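You operate a simulated robot arm through the tools that you are given. There is no shell and no other tool. Be economical: measure what you need, move in short steps, check, and stop when the job is done.

Carry out the task below with a simulated robot arm. There is one attempt and no reset: what you move stays moved.

TASK
Put the seed jar and the grey shaker away in the drawer.
Fine: the drawer under the glass door; shut it; leave the other shakers out.

The check looks at the end state, three seconds after you hand in, the way a careful person would. Anything else that was tipped, shoved, dropped, spilled or broken makes it a failure.

THE ROBOT
A 6-joint arm with a two-finger parallel gripper, fixed in place. Base frame: the origin is at the foot of the arm, x ahead of it, y to its left, z up. Lengths are in m, angles in rad, forces in N, time in s.
With the tool pointing down near the work surface it reaches from about 0.22 to 0.66 m from the base axis. Its first joint turns from -1.152 to 1.152 rad. Payload 2.9 kg.
The TCP is the grasp point between the finger pads, 0.03 m short of the fingertips. In the tool frame z runs along the fingers and y along their closing line. The gripper opens to 0.11 m. The fingers are 0.02 m wide and 0.01 m thick; the gripper's body (0.048 by 0.112 m) begins 0.055 m behind the TCP.
Orientation is that of the tool frame in the base frame, as a unit quaternion [x, y, z, w]. With the fingers straight down and closing along the base's y, the tool's x points along the base's -x, its y along +y and its z along -z.

THE INTERFACE
- The arm moves only by the tool jog_arm. Its argument "commands" is a list of rows, each an object of numbers (a shift or turn left out is 0, a gripper value left out holds the last): "dx", "dy", "dz": the shift along the base's x, y, z in m; "ax", "ay", "az": the turn, a rotation vector about the base's x, y, z in rad; "fingers": the closure in counts, from 0 (fully open) to 255 (shut). In form: [{"dx": .., "dy": .., "dz": .., "ax": .., "ay": .., "az": .., "fingers": ..}, ...]. A call has 1 to 20 rows; each row is the pose to reach, as a shift and turn from the pose commanded when the call began. Each row takes 0.2 s and may step no farther than 0.05 m and 0.15 rad from the row before; otherwise, or with a gripper value out of range, the whole call is refused. Where a pose cannot be reached the arm comes as near as it can. A force on the tool above 40 N (or 10 N above the force at the start of the call, whichever is more), or a blocked arm, ends the call early, and 0.2 s more pass. Each finger travels about 0.108 m/s and halts on what it meets, pressing with about 30 N; the grip force reading is that of the motor and also rises with nothing between the fingers. The clock runs only during rows and for 0.2 s after the last one: add rows that repeat a pose to give the fingers time. It gives the time, the measured TCP pose, the force on the tool (base axes), the opening and the grip force at its end, in the units of the frame above (readings bear some noise), and new pictures: "show" is both (left out), scene, wrist or none.
- Cameras (640 x 400 px; columns grow to the right, rows downward): "scene" is fixed at [0.0767, 0.4274, 1.3967]; the picture's right is [-0.79, -0.61, 0.00], its down [-0.28, 0.36, -0.89] and it looks along [0.55, -0.71, -0.45] (base axes); focal length 355 px, centre (320, 200). "wrist" rides on the gripper at [0.072, 0.017, -0.103] in the tool frame; the picture's right is [-0.23, 0.97, 0.00], its down [-0.76, -0.18, -0.62] and it looks along [-0.61, -0.14, 0.78] (tool axes); focal length 222 px, centre (320, 200). There is no depth. A picture from a camera that has moved, and an enlarged one, comes with that camera's place and axes in the base frame and with its lens.
- close_up(camera, box): a new picture of the part [left, top, right, bottom] of that camera's present view, enlarged. It takes no simulated time.
- finish_job(): hands the job in; it is judged then, once.

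Go step by step. Nothing tells you positions but the pictures and the camera data: compare them with the known pose of the tool, close in by small moves and look again before you grip or let go. The budget is 120 turns and 200 pictures, counting those below and the enlarged ones. Unless the task says otherwise, let go and move clear before handing in, and close with one line.

The tools are called after "Request:" as name(argument=value, ...) on one line, values as JSON. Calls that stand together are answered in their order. jog_arm: Moves the arm, as the interface text tells. Its arguments: {"type":"object","properties":{"commands":{"type":"array","items":{"type":"object","properties":{"dx":{"type":"number"},"dy":{"type":"number"},"dz":{"type":"number"},"ax":{"type":"number"},"ay":{"type":"number"},"az":{"type":"number"},"fingers":{"type":"number"}}}},"show":{"type":"string","enum":["both","scene","wrist","none"]}},"required":["commands"]} The other tools are called the same way: close_up (camera, box) takes an enlarged picture of a part of a camera's view; finish_job () hands the job in.

At the start:

```text
time: 0.0
tcp_pos: [0.3979, -0.2051, 1.1831]
ee_rot: [-0.001, 1.0, 0.0, 0.0]
force: [-0.7, 0.1, 0.1]
opening: 0.1098
finger_force: 0.0
```

scene: 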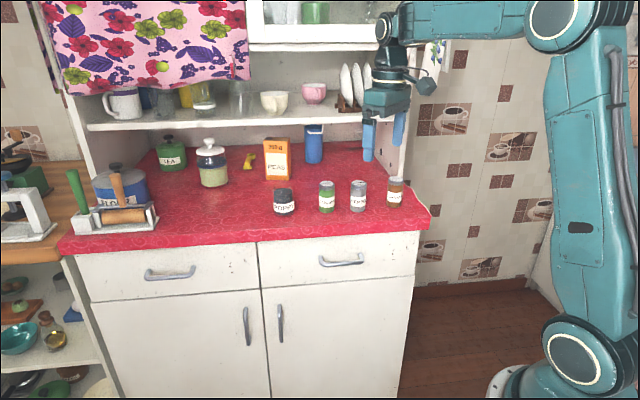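
wrist: 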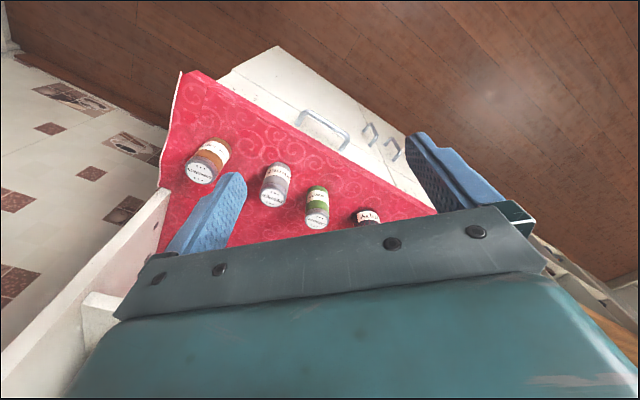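

I see a red-topped cabinet with two drawers, four small shakers in front, and a jar plus tins behind. I'll enlarge the picture to read the labels and find the glass door.

Request:
close_up(camera="scene", box=[250, 110, 430, 222])

Request:
close_up(camera="scene", box=[60, 120, 300, 270])

Request:
close_up(camera="scene", box=[60, 0, 460, 120])

Request:
close_up(camera="scene", box=[60, 210, 440, 400])

```text
3.56 times, centred on (340, 166) of scene
camera zoom: at [0.0767, 0.4274, 1.3967], right [-0.79, -0.61, 0.0], down [-0.28, 0.36, -0.89], along [0.55, -0.71, -0.45], focal length 1263 px, centre (249, 321)
```

zoom: 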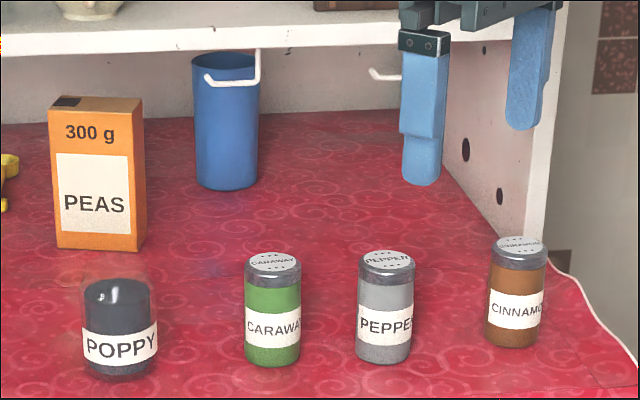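

```text
2.67 times, centred on (180, 195) of scene
camera zoom: at [0.0767, 0.4274, 1.3967], right [-0.79, -0.61, 0.0], down [-0.28, 0.36, -0.89], along [0.55, -0.71, -0.45], focal length 947 px, centre (693, 213)
```

zoom: 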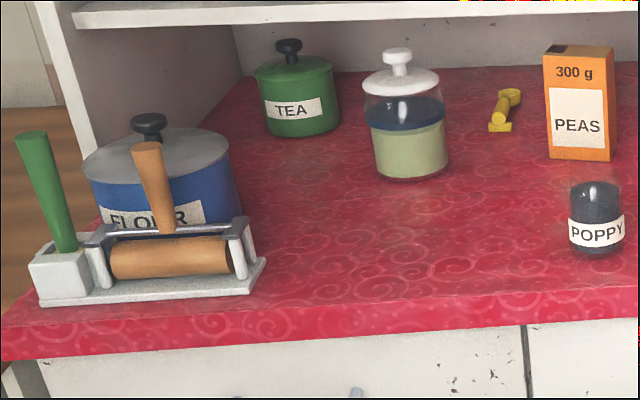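

```text
1.60 times, centred on (260, 60) of scene
camera zoom: at [0.0767, 0.4274, 1.3967], right [-0.79, -0.61, 0.0], down [-0.28, 0.36, -0.89], along [0.55, -0.71, -0.45], focal length 568 px, centre (416, 424)
```

zoom: 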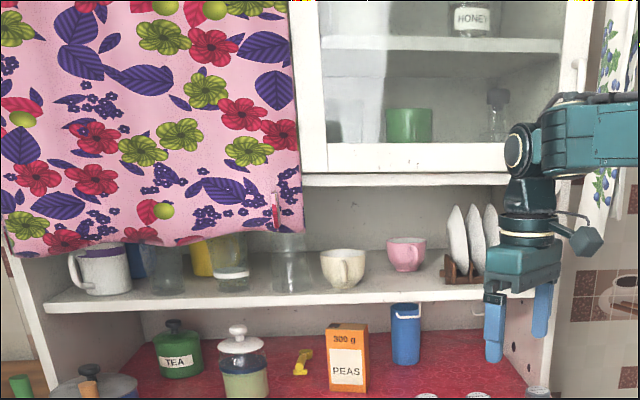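

```text
1.68 times, centred on (250, 305) of scene
camera zoom: at [0.0767, 0.4274, 1.3967], right [-0.79, -0.61, 0.0], down [-0.28, 0.36, -0.89], along [0.55, -0.71, -0.45], focal length 598 px, centre (438, 23)
```

zoom: 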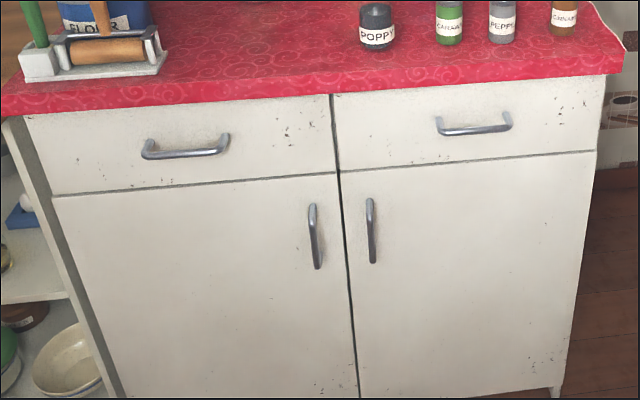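

The seed jar is the POPPY jar, the grey shaker is PEPPER, and the drawer under the glass door is the right-hand one. The cabinet faces the arm at about 45°, with its handle near (0.50, -0.22, 0.83). I'll first turn the tool horizontal, fingers closing vertically, in free space.

Request:
jog_arm(commands=[{"ax": -0.124, "ay": -0.051, "az": 0.051, "dy": 0.005, "dz": -0.01}, {"ax": -0.247, "ay": -0.102, "az": 0.102, "dy": 0.01, "dz": -0.02}, {"ax": -0.371, "ay": -0.154, "az": 0.154, "dy": 0.015, "dz": -0.03}, {"ax": -0.494, "ay": -0.205, "az": 0.205, "dy": 0.02, "dz": -0.04}, {"ax": -0.618, "ay": -0.256, "az": 0.256, "dy": 0.025, "dz": -0.05}, {"ax": -0.742, "ay": -0.307, "az": 0.307, "dy": 0.03, "dz": -0.06}, {"ax": -0.865, "ay": -0.358, "az": 0.358, "dy": 0.035, "dz": -0.07}, {"ax": -0.989, "ay": -0.409, "az": 0.409, "dy": 0.04, "dz": -0.08}, {"ax": -1.112, "ay": -0.461, "az": 0.461, "dy": 0.045, "dz": -0.09}, {"ax": -1.236, "ay": -0.512, "az": 0.512, "dy": 0.05, "dz": -0.1}, {"ax": -1.359, "ay": -0.563, "az": 0.563, "dy": 0.055, "dz": -0.11}, {"ax": -1.483, "ay": -0.614, "az": 0.614, "dy": 0.06, "dz": -0.12}, {"ax": -1.483, "ay": -0.614, "az": 0.614, "dy": 0.06, "dz": -0.12}])

Request:
close_up(camera="scene", box=[260, 150, 460, 290])

```text
time: 2.8
tcp_pos: [0.3991, -0.1483, 1.0746]
ee_rot: [-0.261, 0.691, -0.622, 0.259]
force: [0.1, -0.9, -0.4]
opening: 0.1102
finger_force: 0.1
out of reach, approached as far as the arm can: row 12, 13
camera wrist: at [0.2749, -0.1228, 1.0645], right [0.13, 0.24, -0.96], down [0.14, 0.96, 0.26], along [0.98, -0.17, 0.09], focal length 222 px, centre (320, 200)
```

scene: 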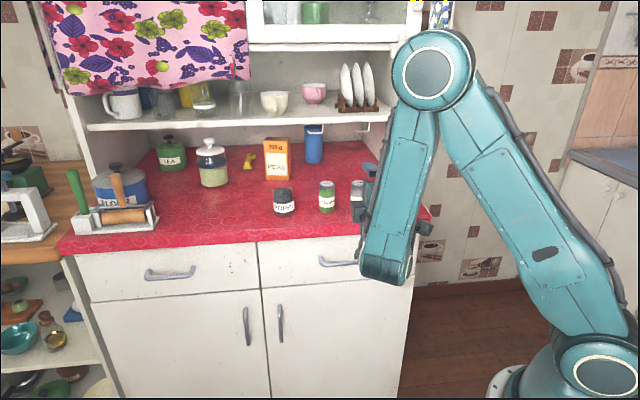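
wrist: 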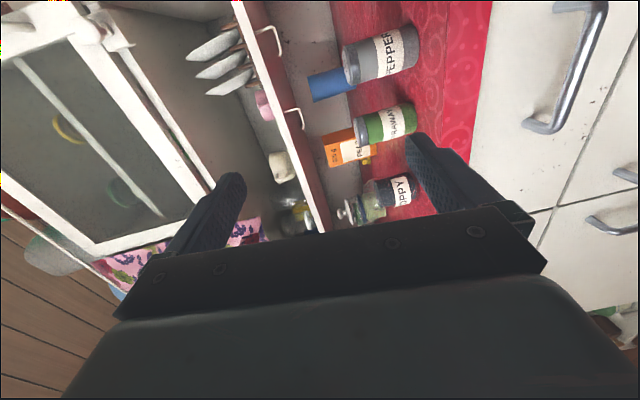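

```text
2.86 times, centred on (360, 220) of scene
camera zoom: at [0.0767, 0.4274, 1.3967], right [-0.79, -0.61, 0.0], down [-0.28, 0.36, -0.89], along [0.55, -0.71, -0.45], focal length 1015 px, centre (206, 143)
```

zoom: 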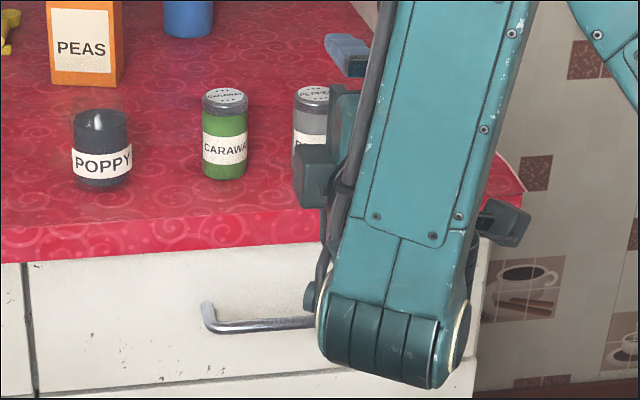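

The tool is nearly horizontal, at a wrist limit. I'll tilt it slightly downward and descend in front of the drawer handle.

Request:
jog_arm(commands=[{"ax": 0.07, "ay": 0.07, "dz": -0.03}, {"ax": 0.14, "ay": 0.14, "dz": -0.06}, {"ax": 0.14, "ay": 0.14, "dx": 0.01, "dz": -0.1}, {"ax": 0.14, "ay": 0.14, "dx": 0.02, "dz": -0.14}, {"ax": 0.14, "ay": 0.14, "dx": 0.025, "dz": -0.18}, {"ax": 0.14, "ay": 0.14, "dx": 0.03, "dz": -0.21}, {"ax": 0.14, "ay": 0.14, "dx": 0.03, "dz": -0.21}])

```text
time: 4.4
tcp_pos: [0.4292, -0.1479, 0.8641]
ee_rot: [-0.285, 0.751, -0.551, 0.226]
force: [0.6, -0.6, 0.4]
opening: 0.11
finger_force: 0.1
camera wrist: at [0.3049, -0.1221, 0.8752], right [-0.01, 0.38, -0.93], down [0.18, 0.91, 0.37], along [0.98, -0.17, -0.07], focal length 222 px, centre (320, 200)
```

scene: 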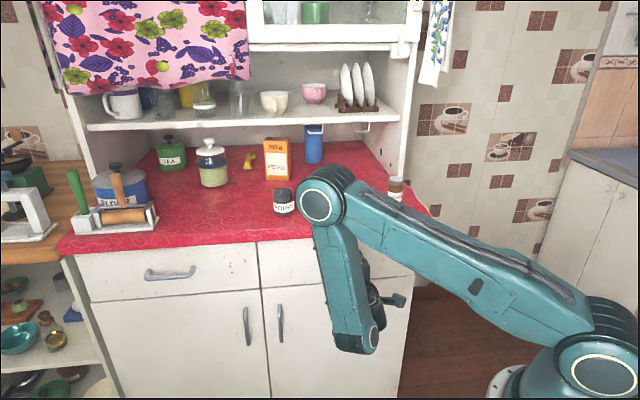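
wrist: 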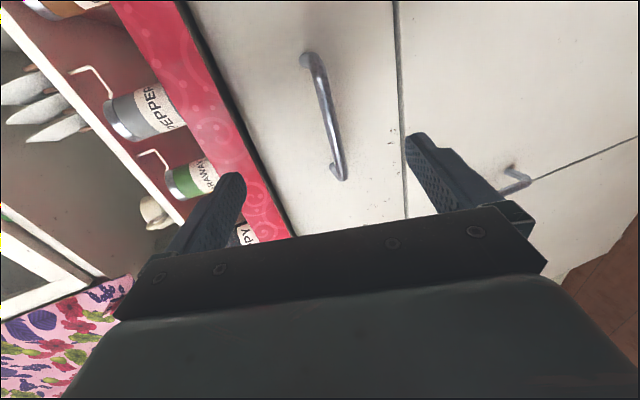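

The handle bar is seen centred at about (0.498, -0.220, 0.829). I'll partly close the fingers and line up just short of it.

Request:
jog_arm(commands=[{"fingers": 160, "dz": -0.02}, {"fingers": 160, "dx": 0.0, "dy": -0.003, "dz": -0.031}, {"fingers": 160, "dx": 0.02, "dy": -0.023, "dz": -0.031}, {"fingers": 160, "dx": 0.03, "dy": -0.033, "dz": -0.031}, {"fingers": 160, "dx": 0.03, "dy": -0.033, "dz": -0.031}])

```text
time: 5.6
tcp_pos: [0.4599, -0.1815, 0.8327]
ee_rot: [-0.285, 0.75, -0.552, 0.227]
force: [0.1, 1.0, -0.7]
opening: 0.0409
finger_force: 0.0
camera wrist: at [0.3353, -0.1557, 0.8442], right [-0.01, 0.38, -0.93], down [0.18, 0.91, 0.37], along [0.98, -0.17, -0.07], focal length 222 px, centre (320, 200)
```

scene: 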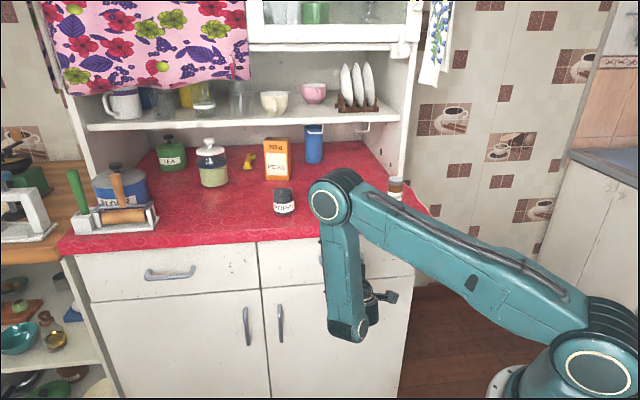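
wrist: 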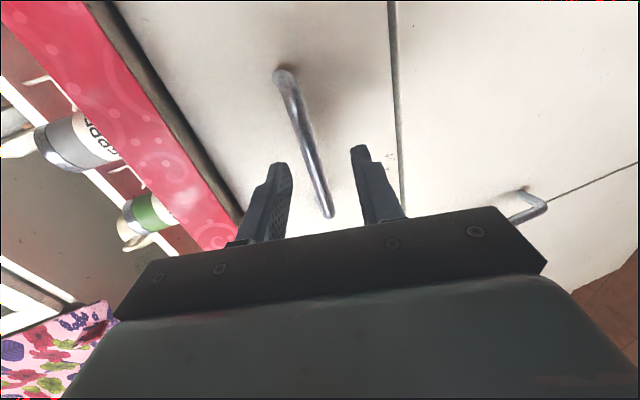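

The bar lies between the fingers. I'll move in the last 3 cm and close.

Request:
jog_arm(commands=[{"dx": 0.015, "dy": -0.015, "dz": -0.003}, {"dx": 0.03, "dy": -0.03, "dz": -0.004}, {"dx": 0.03, "dy": -0.03, "dz": -0.004}, {"dx": 0.03, "dy": -0.03, "dz": -0.004, "fingers": 255}, {"dx": 0.03, "dy": -0.03, "dz": -0.004, "fingers": 255}, {"dx": 0.03, "dy": -0.03, "dz": -0.004, "fingers": 255}], show="wrist")

```text
time: 6.3
tcp_pos: [0.4874, -0.21, 0.8289]
ee_rot: [-0.289, 0.75, -0.552, 0.224]
force: [-16.1, 12.8, 7.4]
opening: 0.0417
finger_force: 1.2
stopped in row 3: the force on the tool passed its limit (the readings are from after the stop); the commanded pose is now the measured one
camera wrist: at [0.3629, -0.1835, 0.8413], right [-0.01, 0.37, -0.93], down [0.18, 0.91, 0.36], along [0.98, -0.17, -0.08], focal length 222 px, centre (320, 200)
```

wrist: 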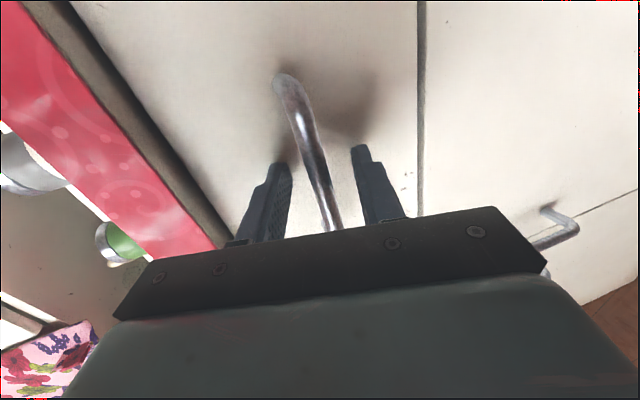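

The fingertips touched the drawer front. I'll back off 6 mm and close on the bar.

Request:
jog_arm(commands=[{"dx": -0.004, "dy": 0.004}, {"dx": -0.004, "dy": 0.004, "fingers": 255}, {"dx": -0.004, "dy": 0.004, "fingers": 255}, {"dx": -0.004, "dy": 0.004, "fingers": 255}], show="wrist")

```text
time: 7.3
tcp_pos: [0.4836, -0.2074, 0.8295]
ee_rot: [-0.288, 0.75, -0.552, 0.223]
force: [1.0, -0.7, -3.5]
opening: 0.0117
finger_force: 45.2
camera wrist: at [0.3596, -0.1805, 0.8413], right [-0.01, 0.37, -0.93], down [0.18, 0.91, 0.36], along [0.98, -0.17, -0.08], focal length 222 px, centre (320, 200)
```

wrist: 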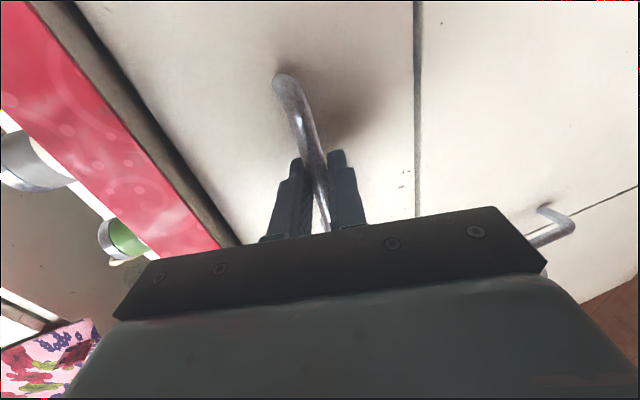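

The handle is gripped (opening 12 mm). I'll pull the drawer straight out along (-0.707, 0.707), part-way first.

Request:
jog_arm(commands=[{"dx": -0.01, "dy": 0.01}, {"dx": -0.02, "dy": 0.02}, {"dx": -0.03, "dy": 0.03}, {"dx": -0.04, "dy": 0.04}, {"dx": -0.05, "dy": 0.05}, {"dx": -0.06, "dy": 0.06}, {"dx": -0.07, "dy": 0.07}, {"dx": -0.08, "dy": 0.08}])

```text
time: 8.9
tcp_pos: [0.4179, -0.1403, 0.8289]
ee_rot: [-0.284, 0.755, -0.552, 0.21]
force: [-2.6, -1.1, -1.5]
opening: 0.0122
finger_force: 45.1
out of reach, approached as far as the arm can: row 6, 7
stopped in row 7: the force on the tool passed its limit (the readings are from after the stop); the commanded pose is now the measured one
camera wrist: at [0.2944, -0.1105, 0.8438], right [-0.02, 0.37, -0.93], down [0.21, 0.91, 0.36], along [0.98, -0.19, -0.1], focal length 222 px, centre (320, 200)
```

scene: 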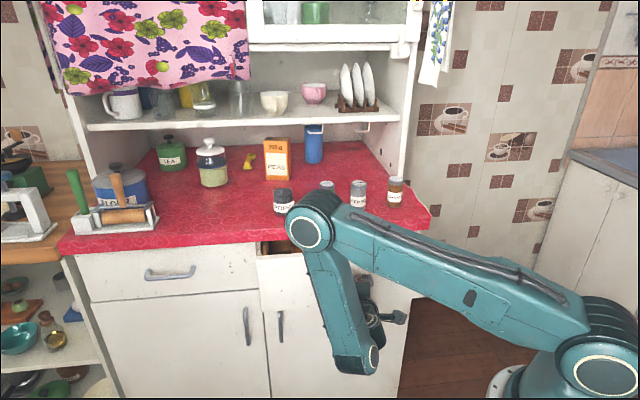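
wrist: 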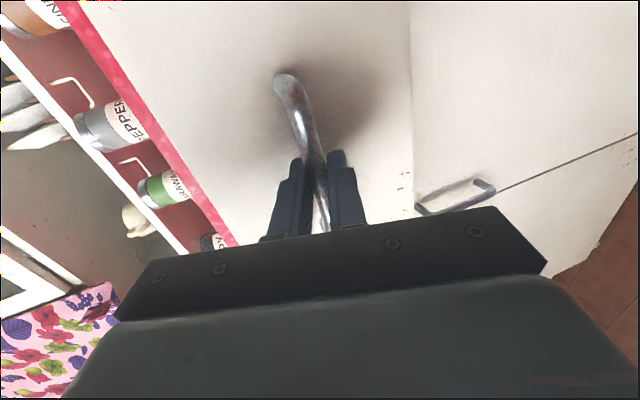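

The drawer is out about 9 cm, but this wrist pose is at its limit. I'll let go of the handle and back away while pitching the tool down, then pull the drawer further by gripping its front panel from above.

Request:
jog_arm(commands=[{"fingers": 120}, {"fingers": 120}, {"fingers": 120, "ax": 0.08, "ay": 0.08, "dx": -0.003, "dy": 0.003}, {"fingers": 120, "ax": 0.16, "ay": 0.16, "dx": -0.01, "dy": 0.01}, {"fingers": 120, "ax": 0.23, "ay": 0.23, "dx": -0.02, "dy": 0.02}, {"fingers": 120, "ax": 0.3, "ay": 0.3, "dx": -0.03, "dy": 0.03}, {"fingers": 120, "ax": 0.37, "ay": 0.37, "dx": -0.045, "dy": 0.045}, {"fingers": 120, "ax": 0.37, "ay": 0.37, "dx": -0.045, "dy": 0.045}])

```text
time: 10.7
tcp_pos: [0.3712, -0.0912, 0.8286]
ee_rot: [-0.336, 0.869, -0.343, 0.118]
force: [1.1, -0.3, 0.3]
opening: 0.0583
finger_force: 0.0
camera wrist: at [0.2635, -0.0781, 0.8949], right [-0.32, 0.68, -0.66], down [0.39, 0.73, 0.56], along [0.86, -0.08, -0.5], focal length 222 px, centre (320, 200)
```

scene: 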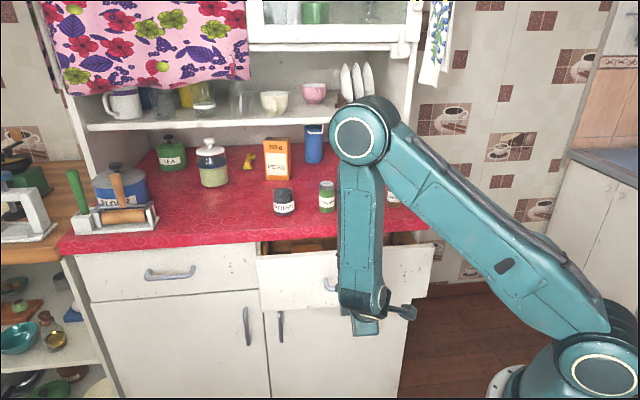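
wrist: 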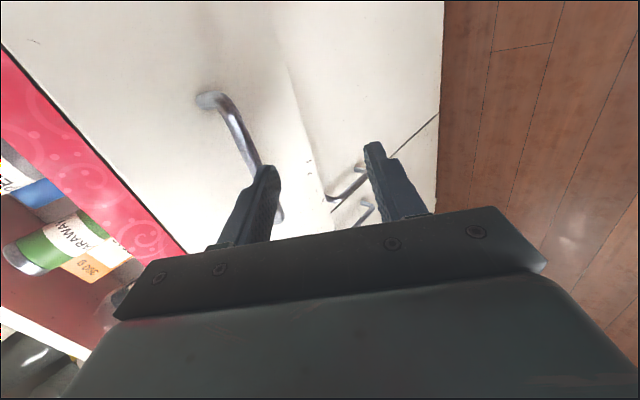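

I'm free of the handle. Next I'll rise and finish turning the tool straight down, fingers closing across the front panel.

Request:
jog_arm(commands=[{"dz": 0.03}, {"dz": 0.07, "ax": 0.05, "ay": 0.05}, {"dz": 0.11, "ax": 0.14, "ay": 0.14}, {"dz": 0.15, "ax": 0.23, "ay": 0.23}, {"dz": 0.17, "ax": 0.32, "ay": 0.32}, {"dz": 0.19, "ax": 0.41, "ay": 0.41}, {"dz": 0.21, "ax": 0.5, "ay": 0.5}, {"dz": 0.21, "ax": 0.525, "ay": 0.525}, {"dz": 0.21, "ax": 0.525, "ay": 0.525}])

```text
time: 12.7
tcp_pos: [0.3743, -0.0952, 1.0403]
ee_rot: [-0.371, 0.928, -0.01, -0.027]
force: [-0.3, -0.1, -0.2]
opening: 0.0579
finger_force: 0.1
camera wrist: at [0.3132, -0.1291, 1.1468], right [-0.51, 0.86, -0.01], down [0.7, 0.42, 0.58], along [0.5, 0.28, -0.82], focal length 222 px, centre (320, 200)
```

scene: 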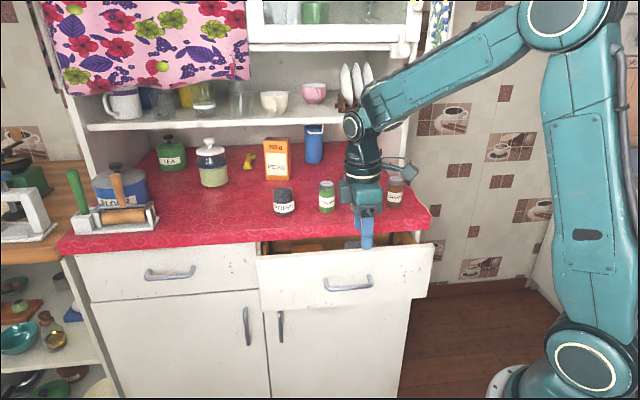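
wrist: 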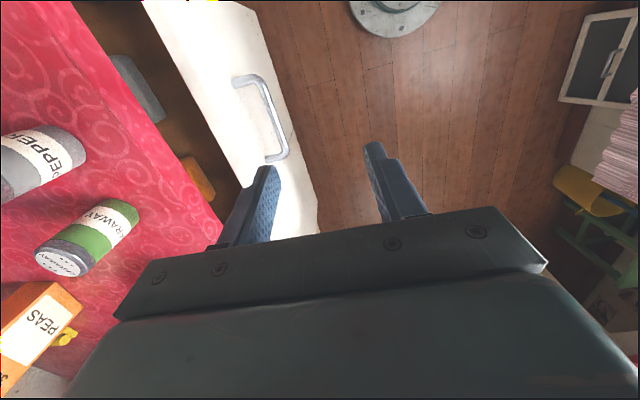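

The tool now points down, and the drawer is open with some things inside. I'll enlarge to find the panel's top edge and see the contents.

Request:
close_up(camera="wrist", box=[80, 0, 340, 240])

Request:
close_up(camera="scene", box=[240, 170, 450, 310])

```text
1.67 times, centred on (210, 120) of wrist
camera zoom: at [0.3132, -0.1291, 1.1468], right [-0.51, 0.86, -0.01], down [0.7, 0.42, 0.58], along [0.5, 0.28, -0.82], focal length 370 px, centre (503, 333)
```

zoom: 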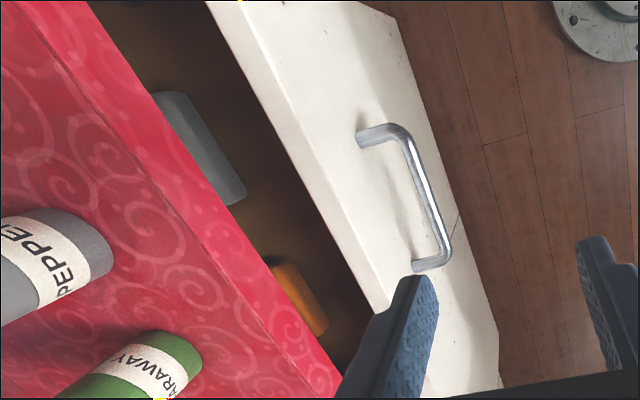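

```text
2.86 times, centred on (345, 240) of scene
camera zoom: at [0.0767, 0.4274, 1.3967], right [-0.79, -0.61, 0.0], down [-0.28, 0.36, -0.89], along [0.55, -0.71, -0.45], focal length 1015 px, centre (249, 86)
```

zoom: 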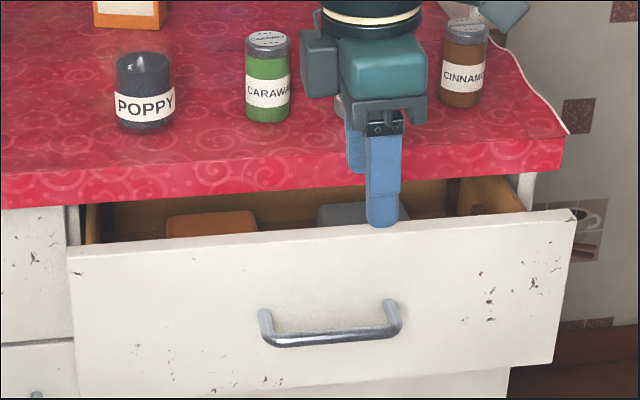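

The drawer holds an orange and a grey box, both well to the back. The panel's top edge is near n ≈ -0.446 (n is the outward normal), so I'll move above it with the fingers straddling and check before descending.

Request:
jog_arm(commands=[{"fingers": 95, "dx": 0.03, "dy": -0.029}, {"fingers": 95, "dx": 0.06, "dy": -0.058}, {"fingers": 95, "dx": 0.0824, "dy": -0.0788}, {"fingers": 95, "dx": 0.0824, "dy": -0.0788, "dz": -0.04}, {"fingers": 95, "dx": 0.0824, "dy": -0.0788, "dz": -0.075}, {"fingers": 95, "dx": 0.0824, "dy": -0.0788, "dz": -0.075}])

Request:
close_up(camera="scene", box=[270, 150, 450, 290])

```text
time: 14.1
tcp_pos: [0.457, -0.172, 0.9646]
ee_rot: [-0.369, 0.929, -0.011, -0.027]
force: [0.2, 0.0, -0.6]
opening: 0.0691
finger_force: 0.0
camera wrist: at [0.3971, -0.2067, 1.072], right [-0.5, 0.86, -0.01], down [0.7, 0.42, 0.58], along [0.5, 0.28, -0.82], focal length 222 px, centre (320, 200)
```

scene: 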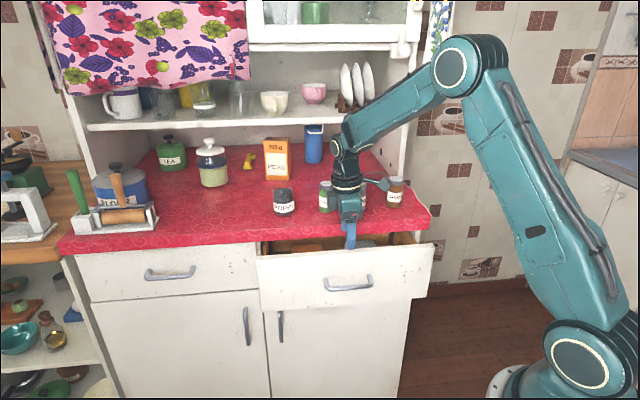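
wrist: 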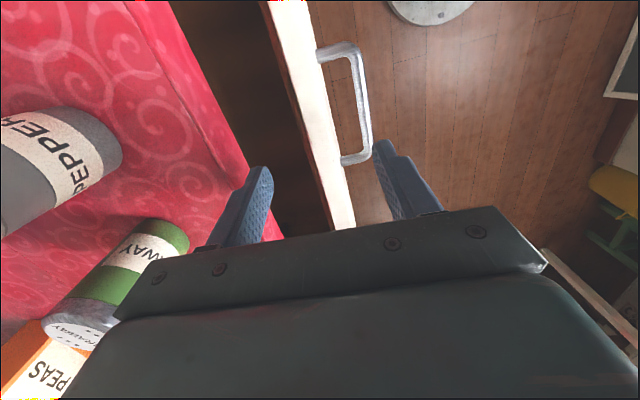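

```text
2.86 times, centred on (360, 220) of scene
camera zoom: at [0.0767, 0.4274, 1.3967], right [-0.79, -0.61, 0.0], down [-0.28, 0.36, -0.89], along [0.55, -0.71, -0.45], focal length 1015 px, centre (206, 143)
```

zoom: 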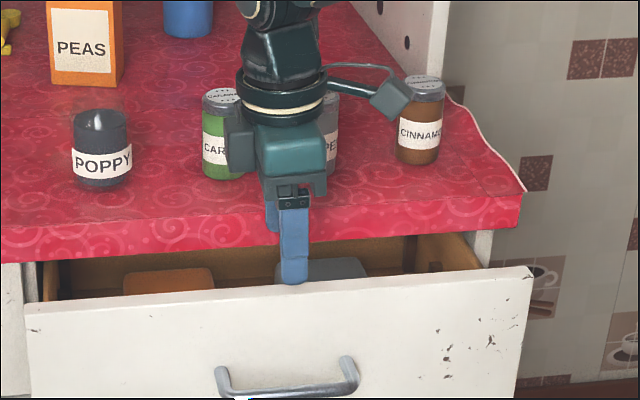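

The fingers straddle the panel in view. I'll lower gently.

Request:
jog_arm(commands=[{"dz": -0.02}, {"dz": -0.04}, {"dz": -0.055}, {"dz": -0.055}])

Request:
close_up(camera="scene", box=[270, 150, 450, 290])

```text
time: 15.1
tcp_pos: [0.4552, -0.1724, 0.9087]
ee_rot: [-0.37, 0.928, -0.01, -0.027]
force: [0.4, -0.2, 0.5]
opening: 0.0689
finger_force: 0.1
camera wrist: at [0.3951, -0.2068, 1.0163], right [-0.51, 0.86, -0.01], down [0.7, 0.42, 0.58], along [0.5, 0.28, -0.82], focal length 222 px, centre (320, 200)
```

scene: 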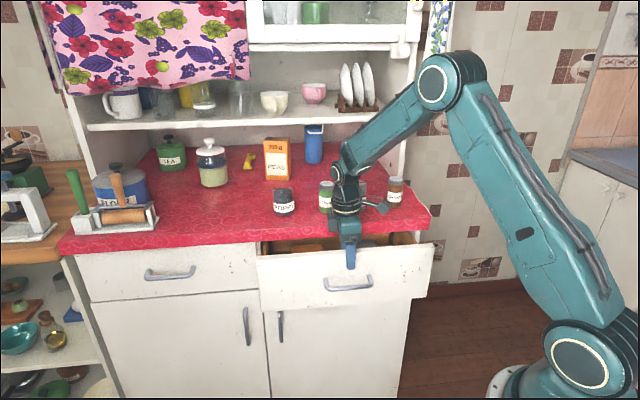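
wrist: 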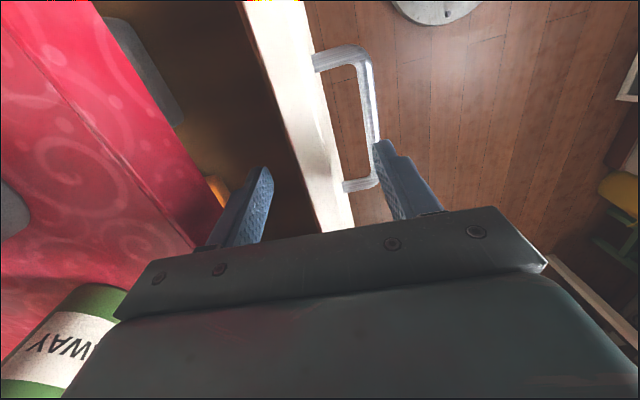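

```text
2.86 times, centred on (360, 220) of scene
camera zoom: at [0.0767, 0.4274, 1.3967], right [-0.79, -0.61, 0.0], down [-0.28, 0.36, -0.89], along [0.55, -0.71, -0.45], focal length 1015 px, centre (206, 143)
```

zoom: 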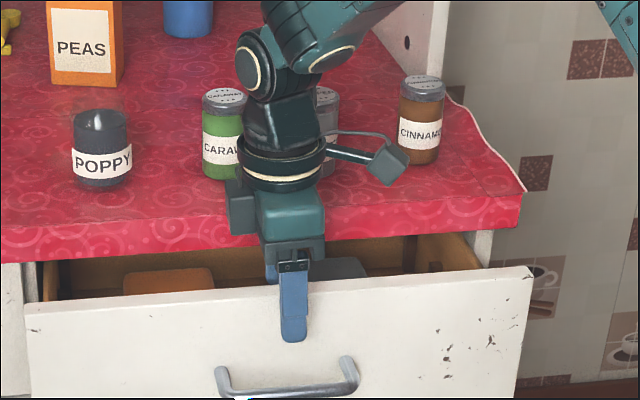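

Both fingers are below the panel's top edge, one on each side. I'll close on the panel.

Request:
jog_arm(commands=[{"dz": -0.008}, {"dz": -0.008, "fingers": 255}, {"dz": -0.008, "fingers": 255}, {"dz": -0.008, "fingers": 255}], show="wrist")

```text
time: 16.1
tcp_pos: [0.4549, -0.1736, 0.9019]
ee_rot: [-0.371, 0.928, -0.009, -0.027]
force: [-0.4, -2.0, -3.1]
opening: 0.0183
finger_force: 44.4
camera wrist: at [0.3949, -0.2085, 1.0088], right [-0.51, 0.86, -0.01], down [0.7, 0.42, 0.58], along [0.5, 0.29, -0.82], focal length 222 px, centre (320, 200)
```

wrist: 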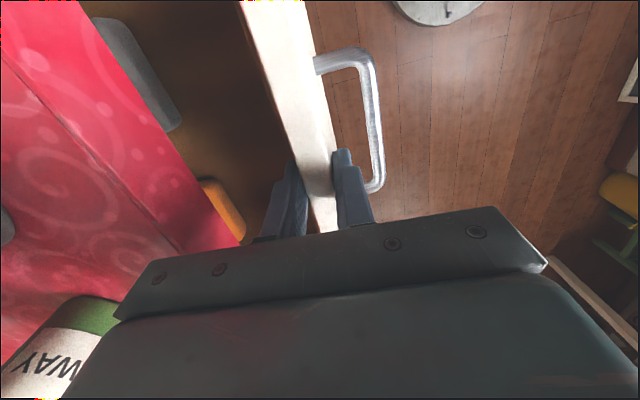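

The panel is gripped (18 mm thick). I'll pull out about 11 cm more, slowly.

Request:
jog_arm(commands=[{"dx": -0.01, "dy": 0.01}, {"dx": -0.02, "dy": 0.02}, {"dx": -0.03, "dy": 0.03}, {"dx": -0.04, "dy": 0.04}, {"dx": -0.05, "dy": 0.05}, {"dx": -0.06, "dy": 0.06}, {"dx": -0.07, "dy": 0.07}, {"dx": -0.08, "dy": 0.08}, {"dx": -0.08, "dy": 0.08}])

```text
time: 18.1
tcp_pos: [0.3748, -0.0941, 0.901]
ee_rot: [-0.37, 0.929, -0.009, -0.028]
force: [-9.7, -8.3, 13.0]
opening: 0.0182
finger_force: 44.9
camera wrist: at [0.3149, -0.1281, 1.0088], right [-0.5, 0.86, -0.01], down [0.7, 0.42, 0.58], along [0.5, 0.28, -0.82], focal length 222 px, centre (320, 200)
```

scene: 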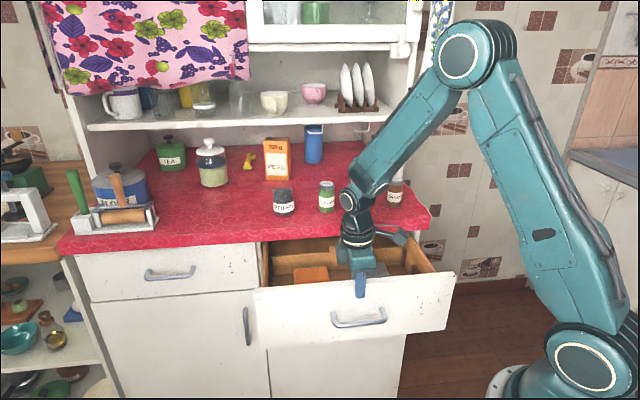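
wrist: 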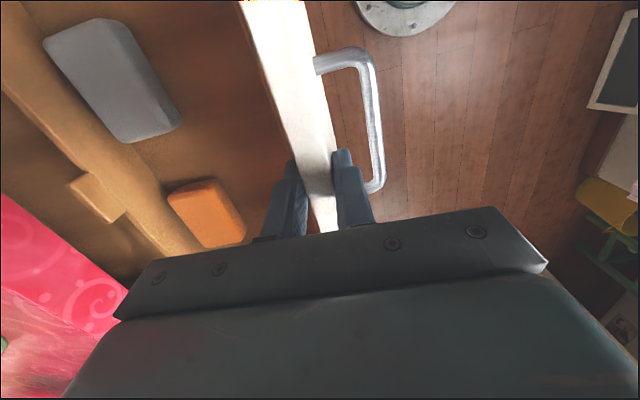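

The drawer is about 20 cm out with clear space at the front. I'll release the panel, rise, and square the tool up.

Request:
jog_arm(commands=[{"fingers": 100}, {"fingers": 100}, {"fingers": 100}, {"fingers": 100, "dz": 0.03}, {"fingers": 100, "dz": 0.07, "ax": 0.02, "ay": -0.02}, {"fingers": 100, "dz": 0.11, "ax": 0.037, "ay": -0.045}, {"fingers": 100, "dz": 0.15, "ax": 0.037, "ay": -0.045}, {"fingers": 100, "dz": 0.19, "ax": 0.037, "ay": -0.045}], show="wrist")

Request:
jog_arm(commands=[{"az": -0.14}, {"az": -0.28}, {"az": -0.42}, {"az": -0.56}, {"az": -0.7}, {"az": -0.84}, {"az": -0.98}, {"az": -1.12}, {"az": -1.26}, {"az": -1.4}, {"az": -1.54}, {"az": -1.571}])

Request:
close_up(camera="scene", box=[240, 170, 470, 340])

```text
time: 19.9
tcp_pos: [0.3753, -0.092, 1.0931]
ee_rot: [-0.371, 0.929, -0.001, 0.0]
force: [0.7, 0.1, 0.1]
opening: 0.0672
finger_force: 0.0
camera wrist: at [0.3103, -0.1305, 1.1958], right [-0.5, 0.86, 0.0], down [0.67, 0.4, 0.62], along [0.54, 0.31, -0.78], focal length 222 px, centre (320, 200)
```

wrist: 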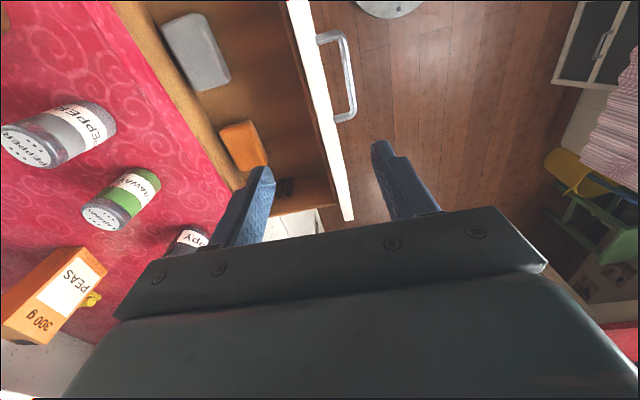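

```text
time: 22.5
tcp_pos: [0.3752, -0.0905, 1.0905]
ee_rot: [0.396, 0.918, -0.001, -0.001]
force: [0.6, -0.3, -0.2]
opening: 0.0668
finger_force: 0.1
camera wrist: at [0.3382, -0.0286, 1.1941], right [0.86, 0.5, 0.0], down [0.39, -0.67, 0.62], along [0.31, -0.54, -0.78], focal length 222 px, centre (320, 200)
```

scene: 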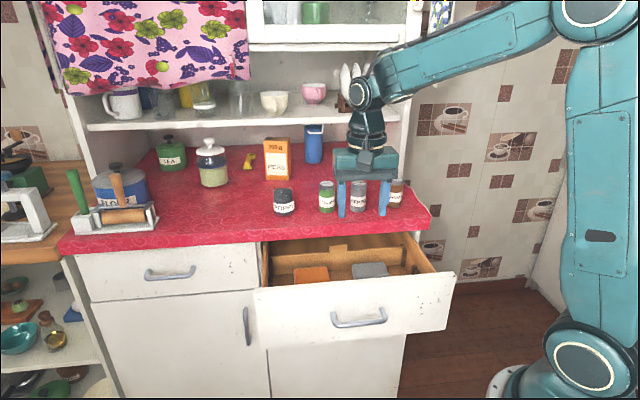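
wrist: 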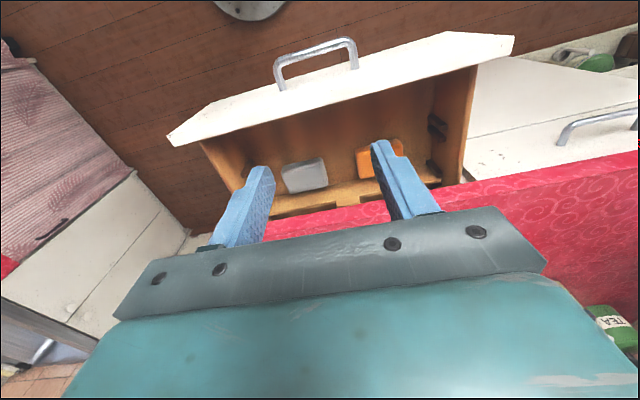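

```text
2.35 times, centred on (355, 255) of scene
camera zoom: at [0.0767, 0.4274, 1.3967], right [-0.79, -0.61, 0.0], down [-0.28, 0.36, -0.89], along [0.55, -0.71, -0.45], focal length 836 px, centre (238, 71)
```

zoom: 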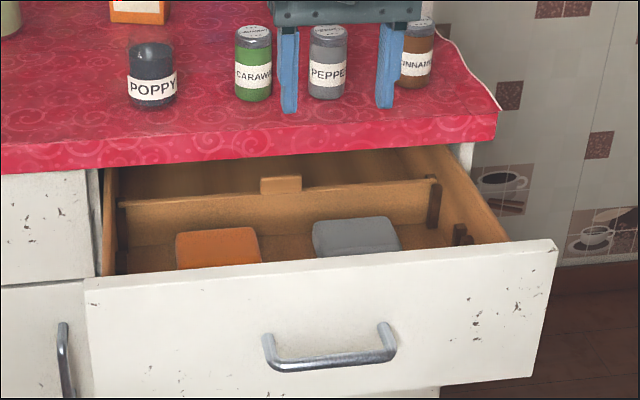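

The drawer's front compartment has about 12 cm of room ahead of the boxes. Gripping across the drawer's depth suits it best, so I'll turn back to that and move above the counter to locate the POPPY jar.

Request:
jog_arm(commands=[{"az": 0.14, "dx": 0.014, "dy": -0.01, "dz": 0.01}, {"az": 0.28, "dx": 0.028, "dy": -0.02, "dz": 0.02}, {"az": 0.42, "dx": 0.042, "dy": -0.03, "dz": 0.03}, {"az": 0.56, "dx": 0.056, "dy": -0.04, "dz": 0.03}, {"az": 0.7, "dx": 0.07, "dy": -0.05, "dz": 0.03}, {"az": 0.84, "dx": 0.084, "dy": -0.06, "dz": 0.03}, {"az": 0.98, "dx": 0.098, "dy": -0.07, "dz": 0.03}, {"az": 1.12, "dx": 0.112, "dy": -0.08, "dz": 0.03}, {"az": 1.26, "dx": 0.13, "dy": -0.09, "dz": 0.03}, {"az": 1.4, "dx": 0.15, "dy": -0.1, "dz": 0.03}, {"az": 1.54, "dx": 0.17, "dy": -0.11, "dz": 0.03}, {"az": 1.61, "dx": 0.175, "dy": -0.11, "dz": 0.03}, {"az": 1.61, "dx": 0.175, "dy": -0.11, "dz": 0.03}])

```text
time: 25.3
tcp_pos: [0.549, -0.2015, 1.1206]
ee_rot: [-0.389, 0.921, -0.001, 0.001]
force: [-0.1, -0.2, -0.6]
opening: 0.0667
finger_force: 0.1
camera wrist: at [0.4867, -0.2433, 1.2242], right [-0.54, 0.84, 0.0], down [0.66, 0.42, 0.62], along [0.53, 0.34, -0.78], focal length 222 px, centre (320, 200)
```

scene: 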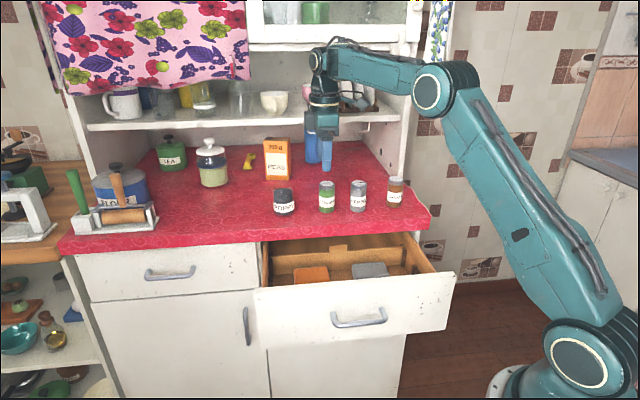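
wrist: 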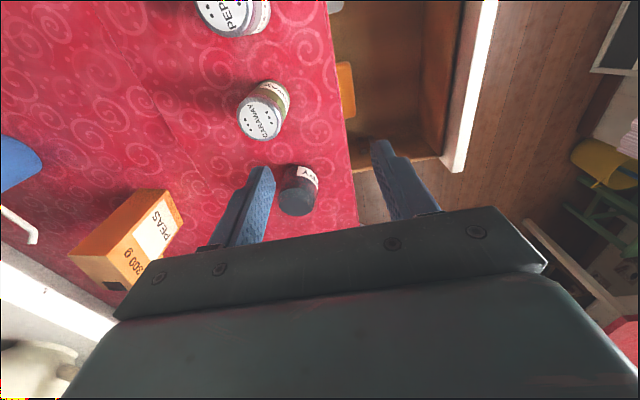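

Request:
close_up(camera="wrist", box=[180, 0, 380, 230])

Request:
close_up(camera="scene", box=[260, 170, 340, 225])

```text
1.74 times, centred on (280, 115) of wrist
camera zoom: at [0.4867, -0.2433, 1.2242], right [-0.54, 0.84, 0.0], down [0.66, 0.42, 0.62], along [0.53, 0.34, -0.78], focal length 386 px, centre (390, 348)
```

zoom: 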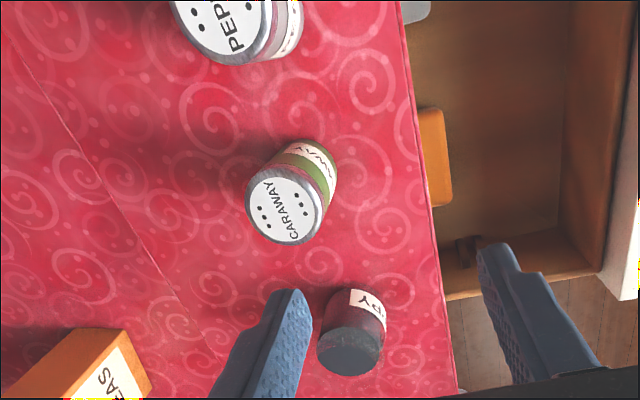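

```text
7.27 times, centred on (300, 198) of scene
camera zoom: at [0.0767, 0.4274, 1.3967], right [-0.79, -0.61, 0.0], down [-0.28, 0.36, -0.89], along [0.55, -0.71, -0.45], focal length 2583 px, centre (466, 218)
```

zoom: 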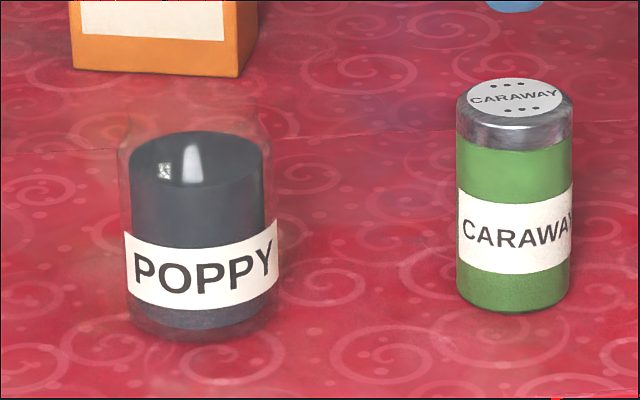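

The POPPY jar is an open glass of seeds about 57 mm wide at roughly (0.658, -0.170), so it must stay upright. It is at the edge of reach, so I'll test how far the vertical tool gets above it.

Request:
jog_arm(commands=[{"fingers": 55, "dx": 0.03, "dy": 0.01}, {"fingers": 55, "dx": 0.06, "dy": 0.02}, {"fingers": 55, "dx": 0.09, "dy": 0.028}, {"fingers": 55, "dx": 0.11, "dy": 0.0315}, {"fingers": 55, "dx": 0.11, "dy": 0.0315, "dz": -0.03}, {"fingers": 55, "dx": 0.11, "dy": 0.0315, "dz": -0.03}])

```text
time: 26.7
tcp_pos: [0.6197, -0.1666, 1.0937]
ee_rot: [-0.389, 0.921, 0.0, 0.001]
force: [0.0, -0.1, 0.2]
opening: 0.0863
finger_force: 0.1
out of reach, approached as far as the arm can: row 2, 3, 4, 5, 6
camera wrist: at [0.5569, -0.2072, 1.1956], right [-0.54, 0.84, 0.0], down [0.66, 0.42, 0.62], along [0.53, 0.33, -0.78], focal length 222 px, centre (320, 200)
```

scene: 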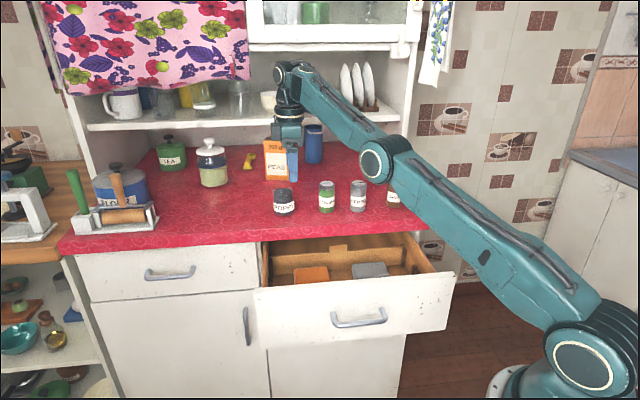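
wrist: 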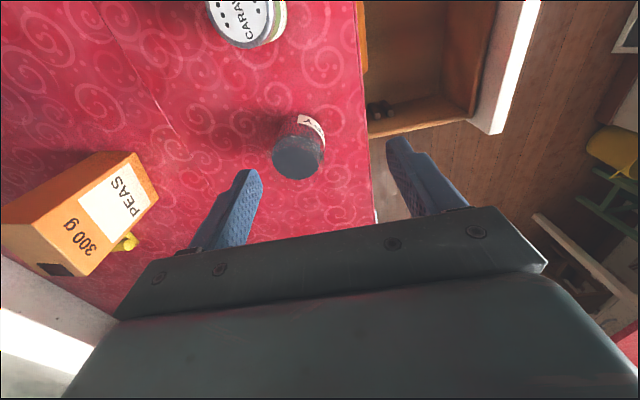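

Vertically the arm stops about 4 cm short, so I'll lean the fingers outward along the radius and close them tangentially, keeping the pads parallel to the jar. I back up slightly and turn first.

Request:
jog_arm(commands=[{"az": -0.14, "dx": -0.02, "dz": 0.01}, {"az": -0.28, "dx": -0.04, "dz": 0.02}, {"az": -0.42, "dx": -0.04, "dz": 0.02}, {"az": -0.56, "dx": -0.04, "dz": 0.02}, {"az": -0.7, "dx": -0.04, "dz": 0.02}, {"az": -0.84, "dx": -0.04, "dz": 0.02}, {"az": -0.98, "dx": -0.04, "dz": 0.02}, {"az": -1.053, "dx": -0.04, "dz": 0.02}, {"az": -1.053, "dx": -0.04, "dz": 0.02}], show="none")

Request:
jog_arm(commands=[{"ax": -0.03, "ay": -0.116}, {"ax": -0.055, "ay": -0.213}, {"ax": -0.055, "ay": -0.213, "dx": 0.03, "dz": -0.01}, {"ax": -0.055, "ay": -0.213, "dx": 0.045, "dz": -0.02}, {"ax": -0.055, "ay": -0.213, "dx": 0.045, "dz": -0.02}])

```text
time: 28.7
tcp_pos: [0.5811, -0.1676, 1.114]
ee_rot: [0.127, 0.992, 0.001, 0.001]
force: [0.2, -0.2, 0.0]
opening: 0.0861
finger_force: 0.2
```

```text
time: 29.9
tcp_pos: [0.625, -0.1673, 1.0931]
ee_rot: [0.127, 0.986, -0.015, 0.108]
force: [0.3, 0.3, 0.4]
opening: 0.0863
finger_force: 0.1
camera wrist: at [0.5392, -0.1271, 1.1793], right [0.46, 0.89, 0.05], down [0.54, -0.32, 0.78], along [0.7, -0.33, -0.63], focal length 222 px, centre (320, 200)
```

scene: 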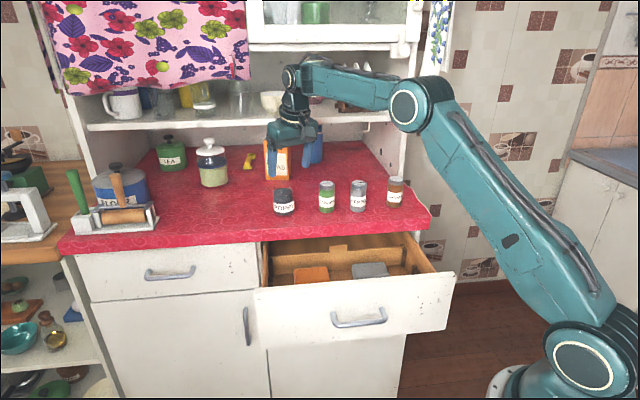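
wrist: 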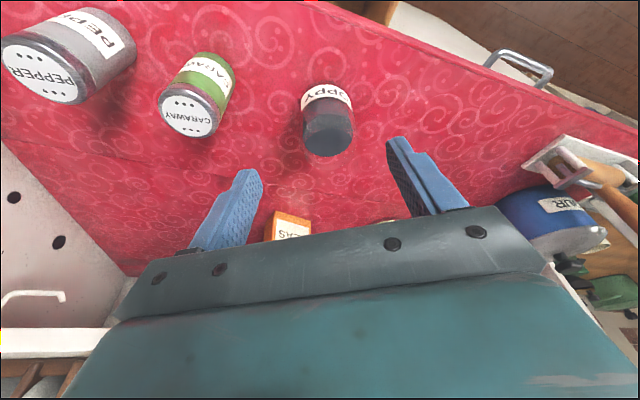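

It reaches now. The jar axis again computes to (0.657, -0.170), so I'll move above it and lower part-way.

Request:
jog_arm(commands=[{"dx": 0.018, "dy": -0.002}, {"dx": 0.032, "dy": -0.003}, {"dx": 0.032, "dy": -0.003, "dz": -0.02}, {"dx": 0.032, "dy": -0.003, "dz": -0.035}, {"dx": 0.032, "dy": -0.003, "dz": -0.035}])

Request:
close_up(camera="scene", box=[240, 120, 360, 225])

```text
time: 31.1
tcp_pos: [0.6574, -0.1713, 1.0601]
ee_rot: [0.127, 0.986, -0.015, 0.109]
force: [-0.6, 0.5, 1.0]
opening: 0.0862
finger_force: 0.0
camera wrist: at [0.5718, -0.1304, 1.1436], right [0.46, 0.89, 0.05], down [0.54, -0.32, 0.78], along [0.7, -0.33, -0.63], focal length 222 px, centre (320, 200)
```

scene: 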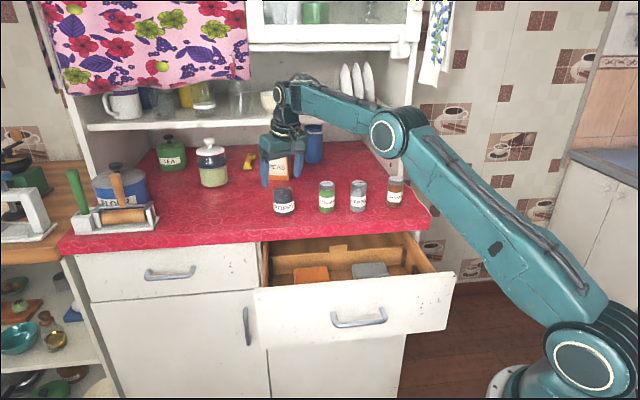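
wrist: 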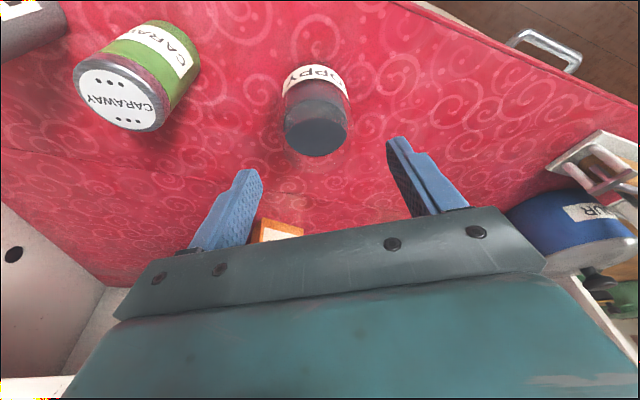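

```text
3.81 times, centred on (300, 172) of scene
camera zoom: at [0.0767, 0.4274, 1.3967], right [-0.79, -0.61, 0.0], down [-0.28, 0.36, -0.89], along [0.55, -0.71, -0.45], focal length 1353 px, centre (396, 305)
```

zoom: 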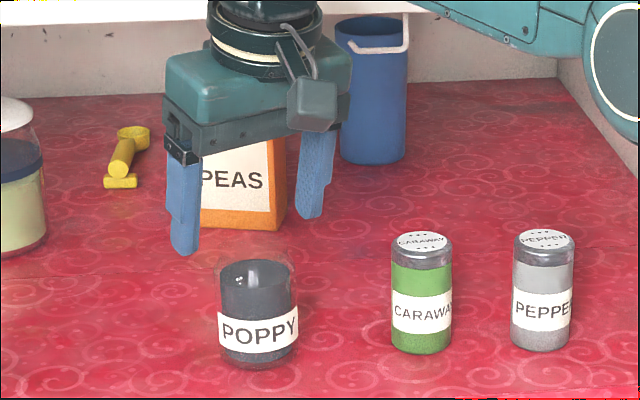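

The jar sits slightly ahead (≈0.660), between the open fingers. I'll lower until the tips are just around the rim and look.

Request:
jog_arm(commands=[{"dx": 0.003, "dz": -0.015}, {"dx": 0.003, "dz": -0.03}, {"dx": 0.003, "dz": -0.043}, {"dx": 0.003, "dz": -0.043}])

Request:
close_up(camera="scene", box=[240, 120, 360, 225])

```text
time: 32.1
tcp_pos: [0.6599, -0.1656, 1.0162]
ee_rot: [0.126, 0.986, -0.015, 0.11]
force: [0.1, -0.8, 1.0]
opening: 0.0861
finger_force: 0.0
camera wrist: at [0.5746, -0.1279, 1.1012], right [0.46, 0.89, 0.05], down [0.54, -0.32, 0.78], along [0.7, -0.33, -0.63], focal length 222 px, centre (320, 200)
```

scene: 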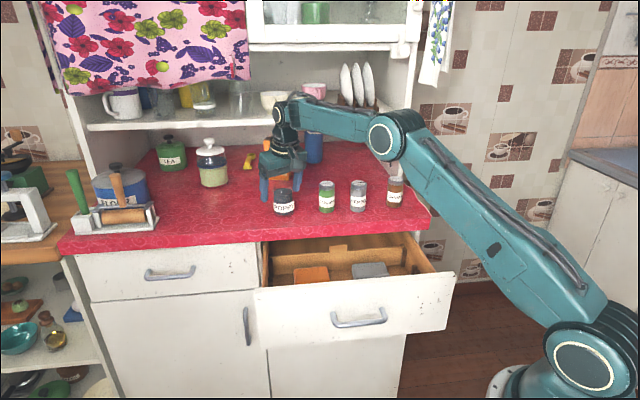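
wrist: 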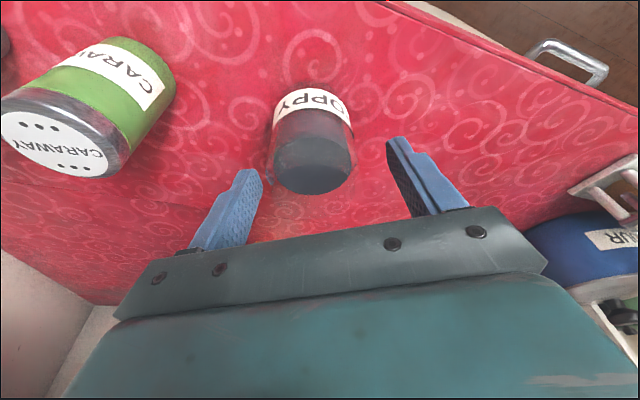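

```text
3.81 times, centred on (300, 172) of scene
camera zoom: at [0.0767, 0.4274, 1.3967], right [-0.79, -0.61, 0.0], down [-0.28, 0.36, -0.89], along [0.55, -0.71, -0.45], focal length 1353 px, centre (396, 305)
```

zoom: 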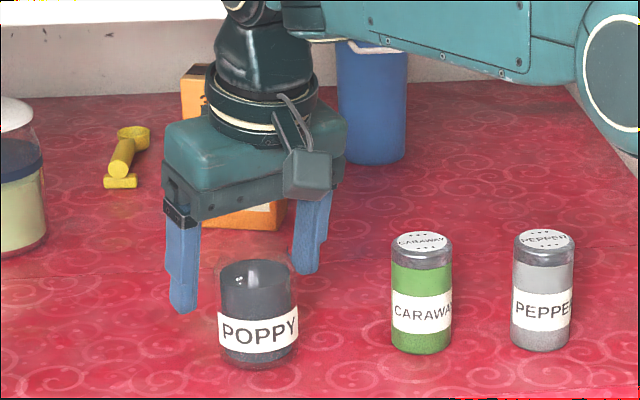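

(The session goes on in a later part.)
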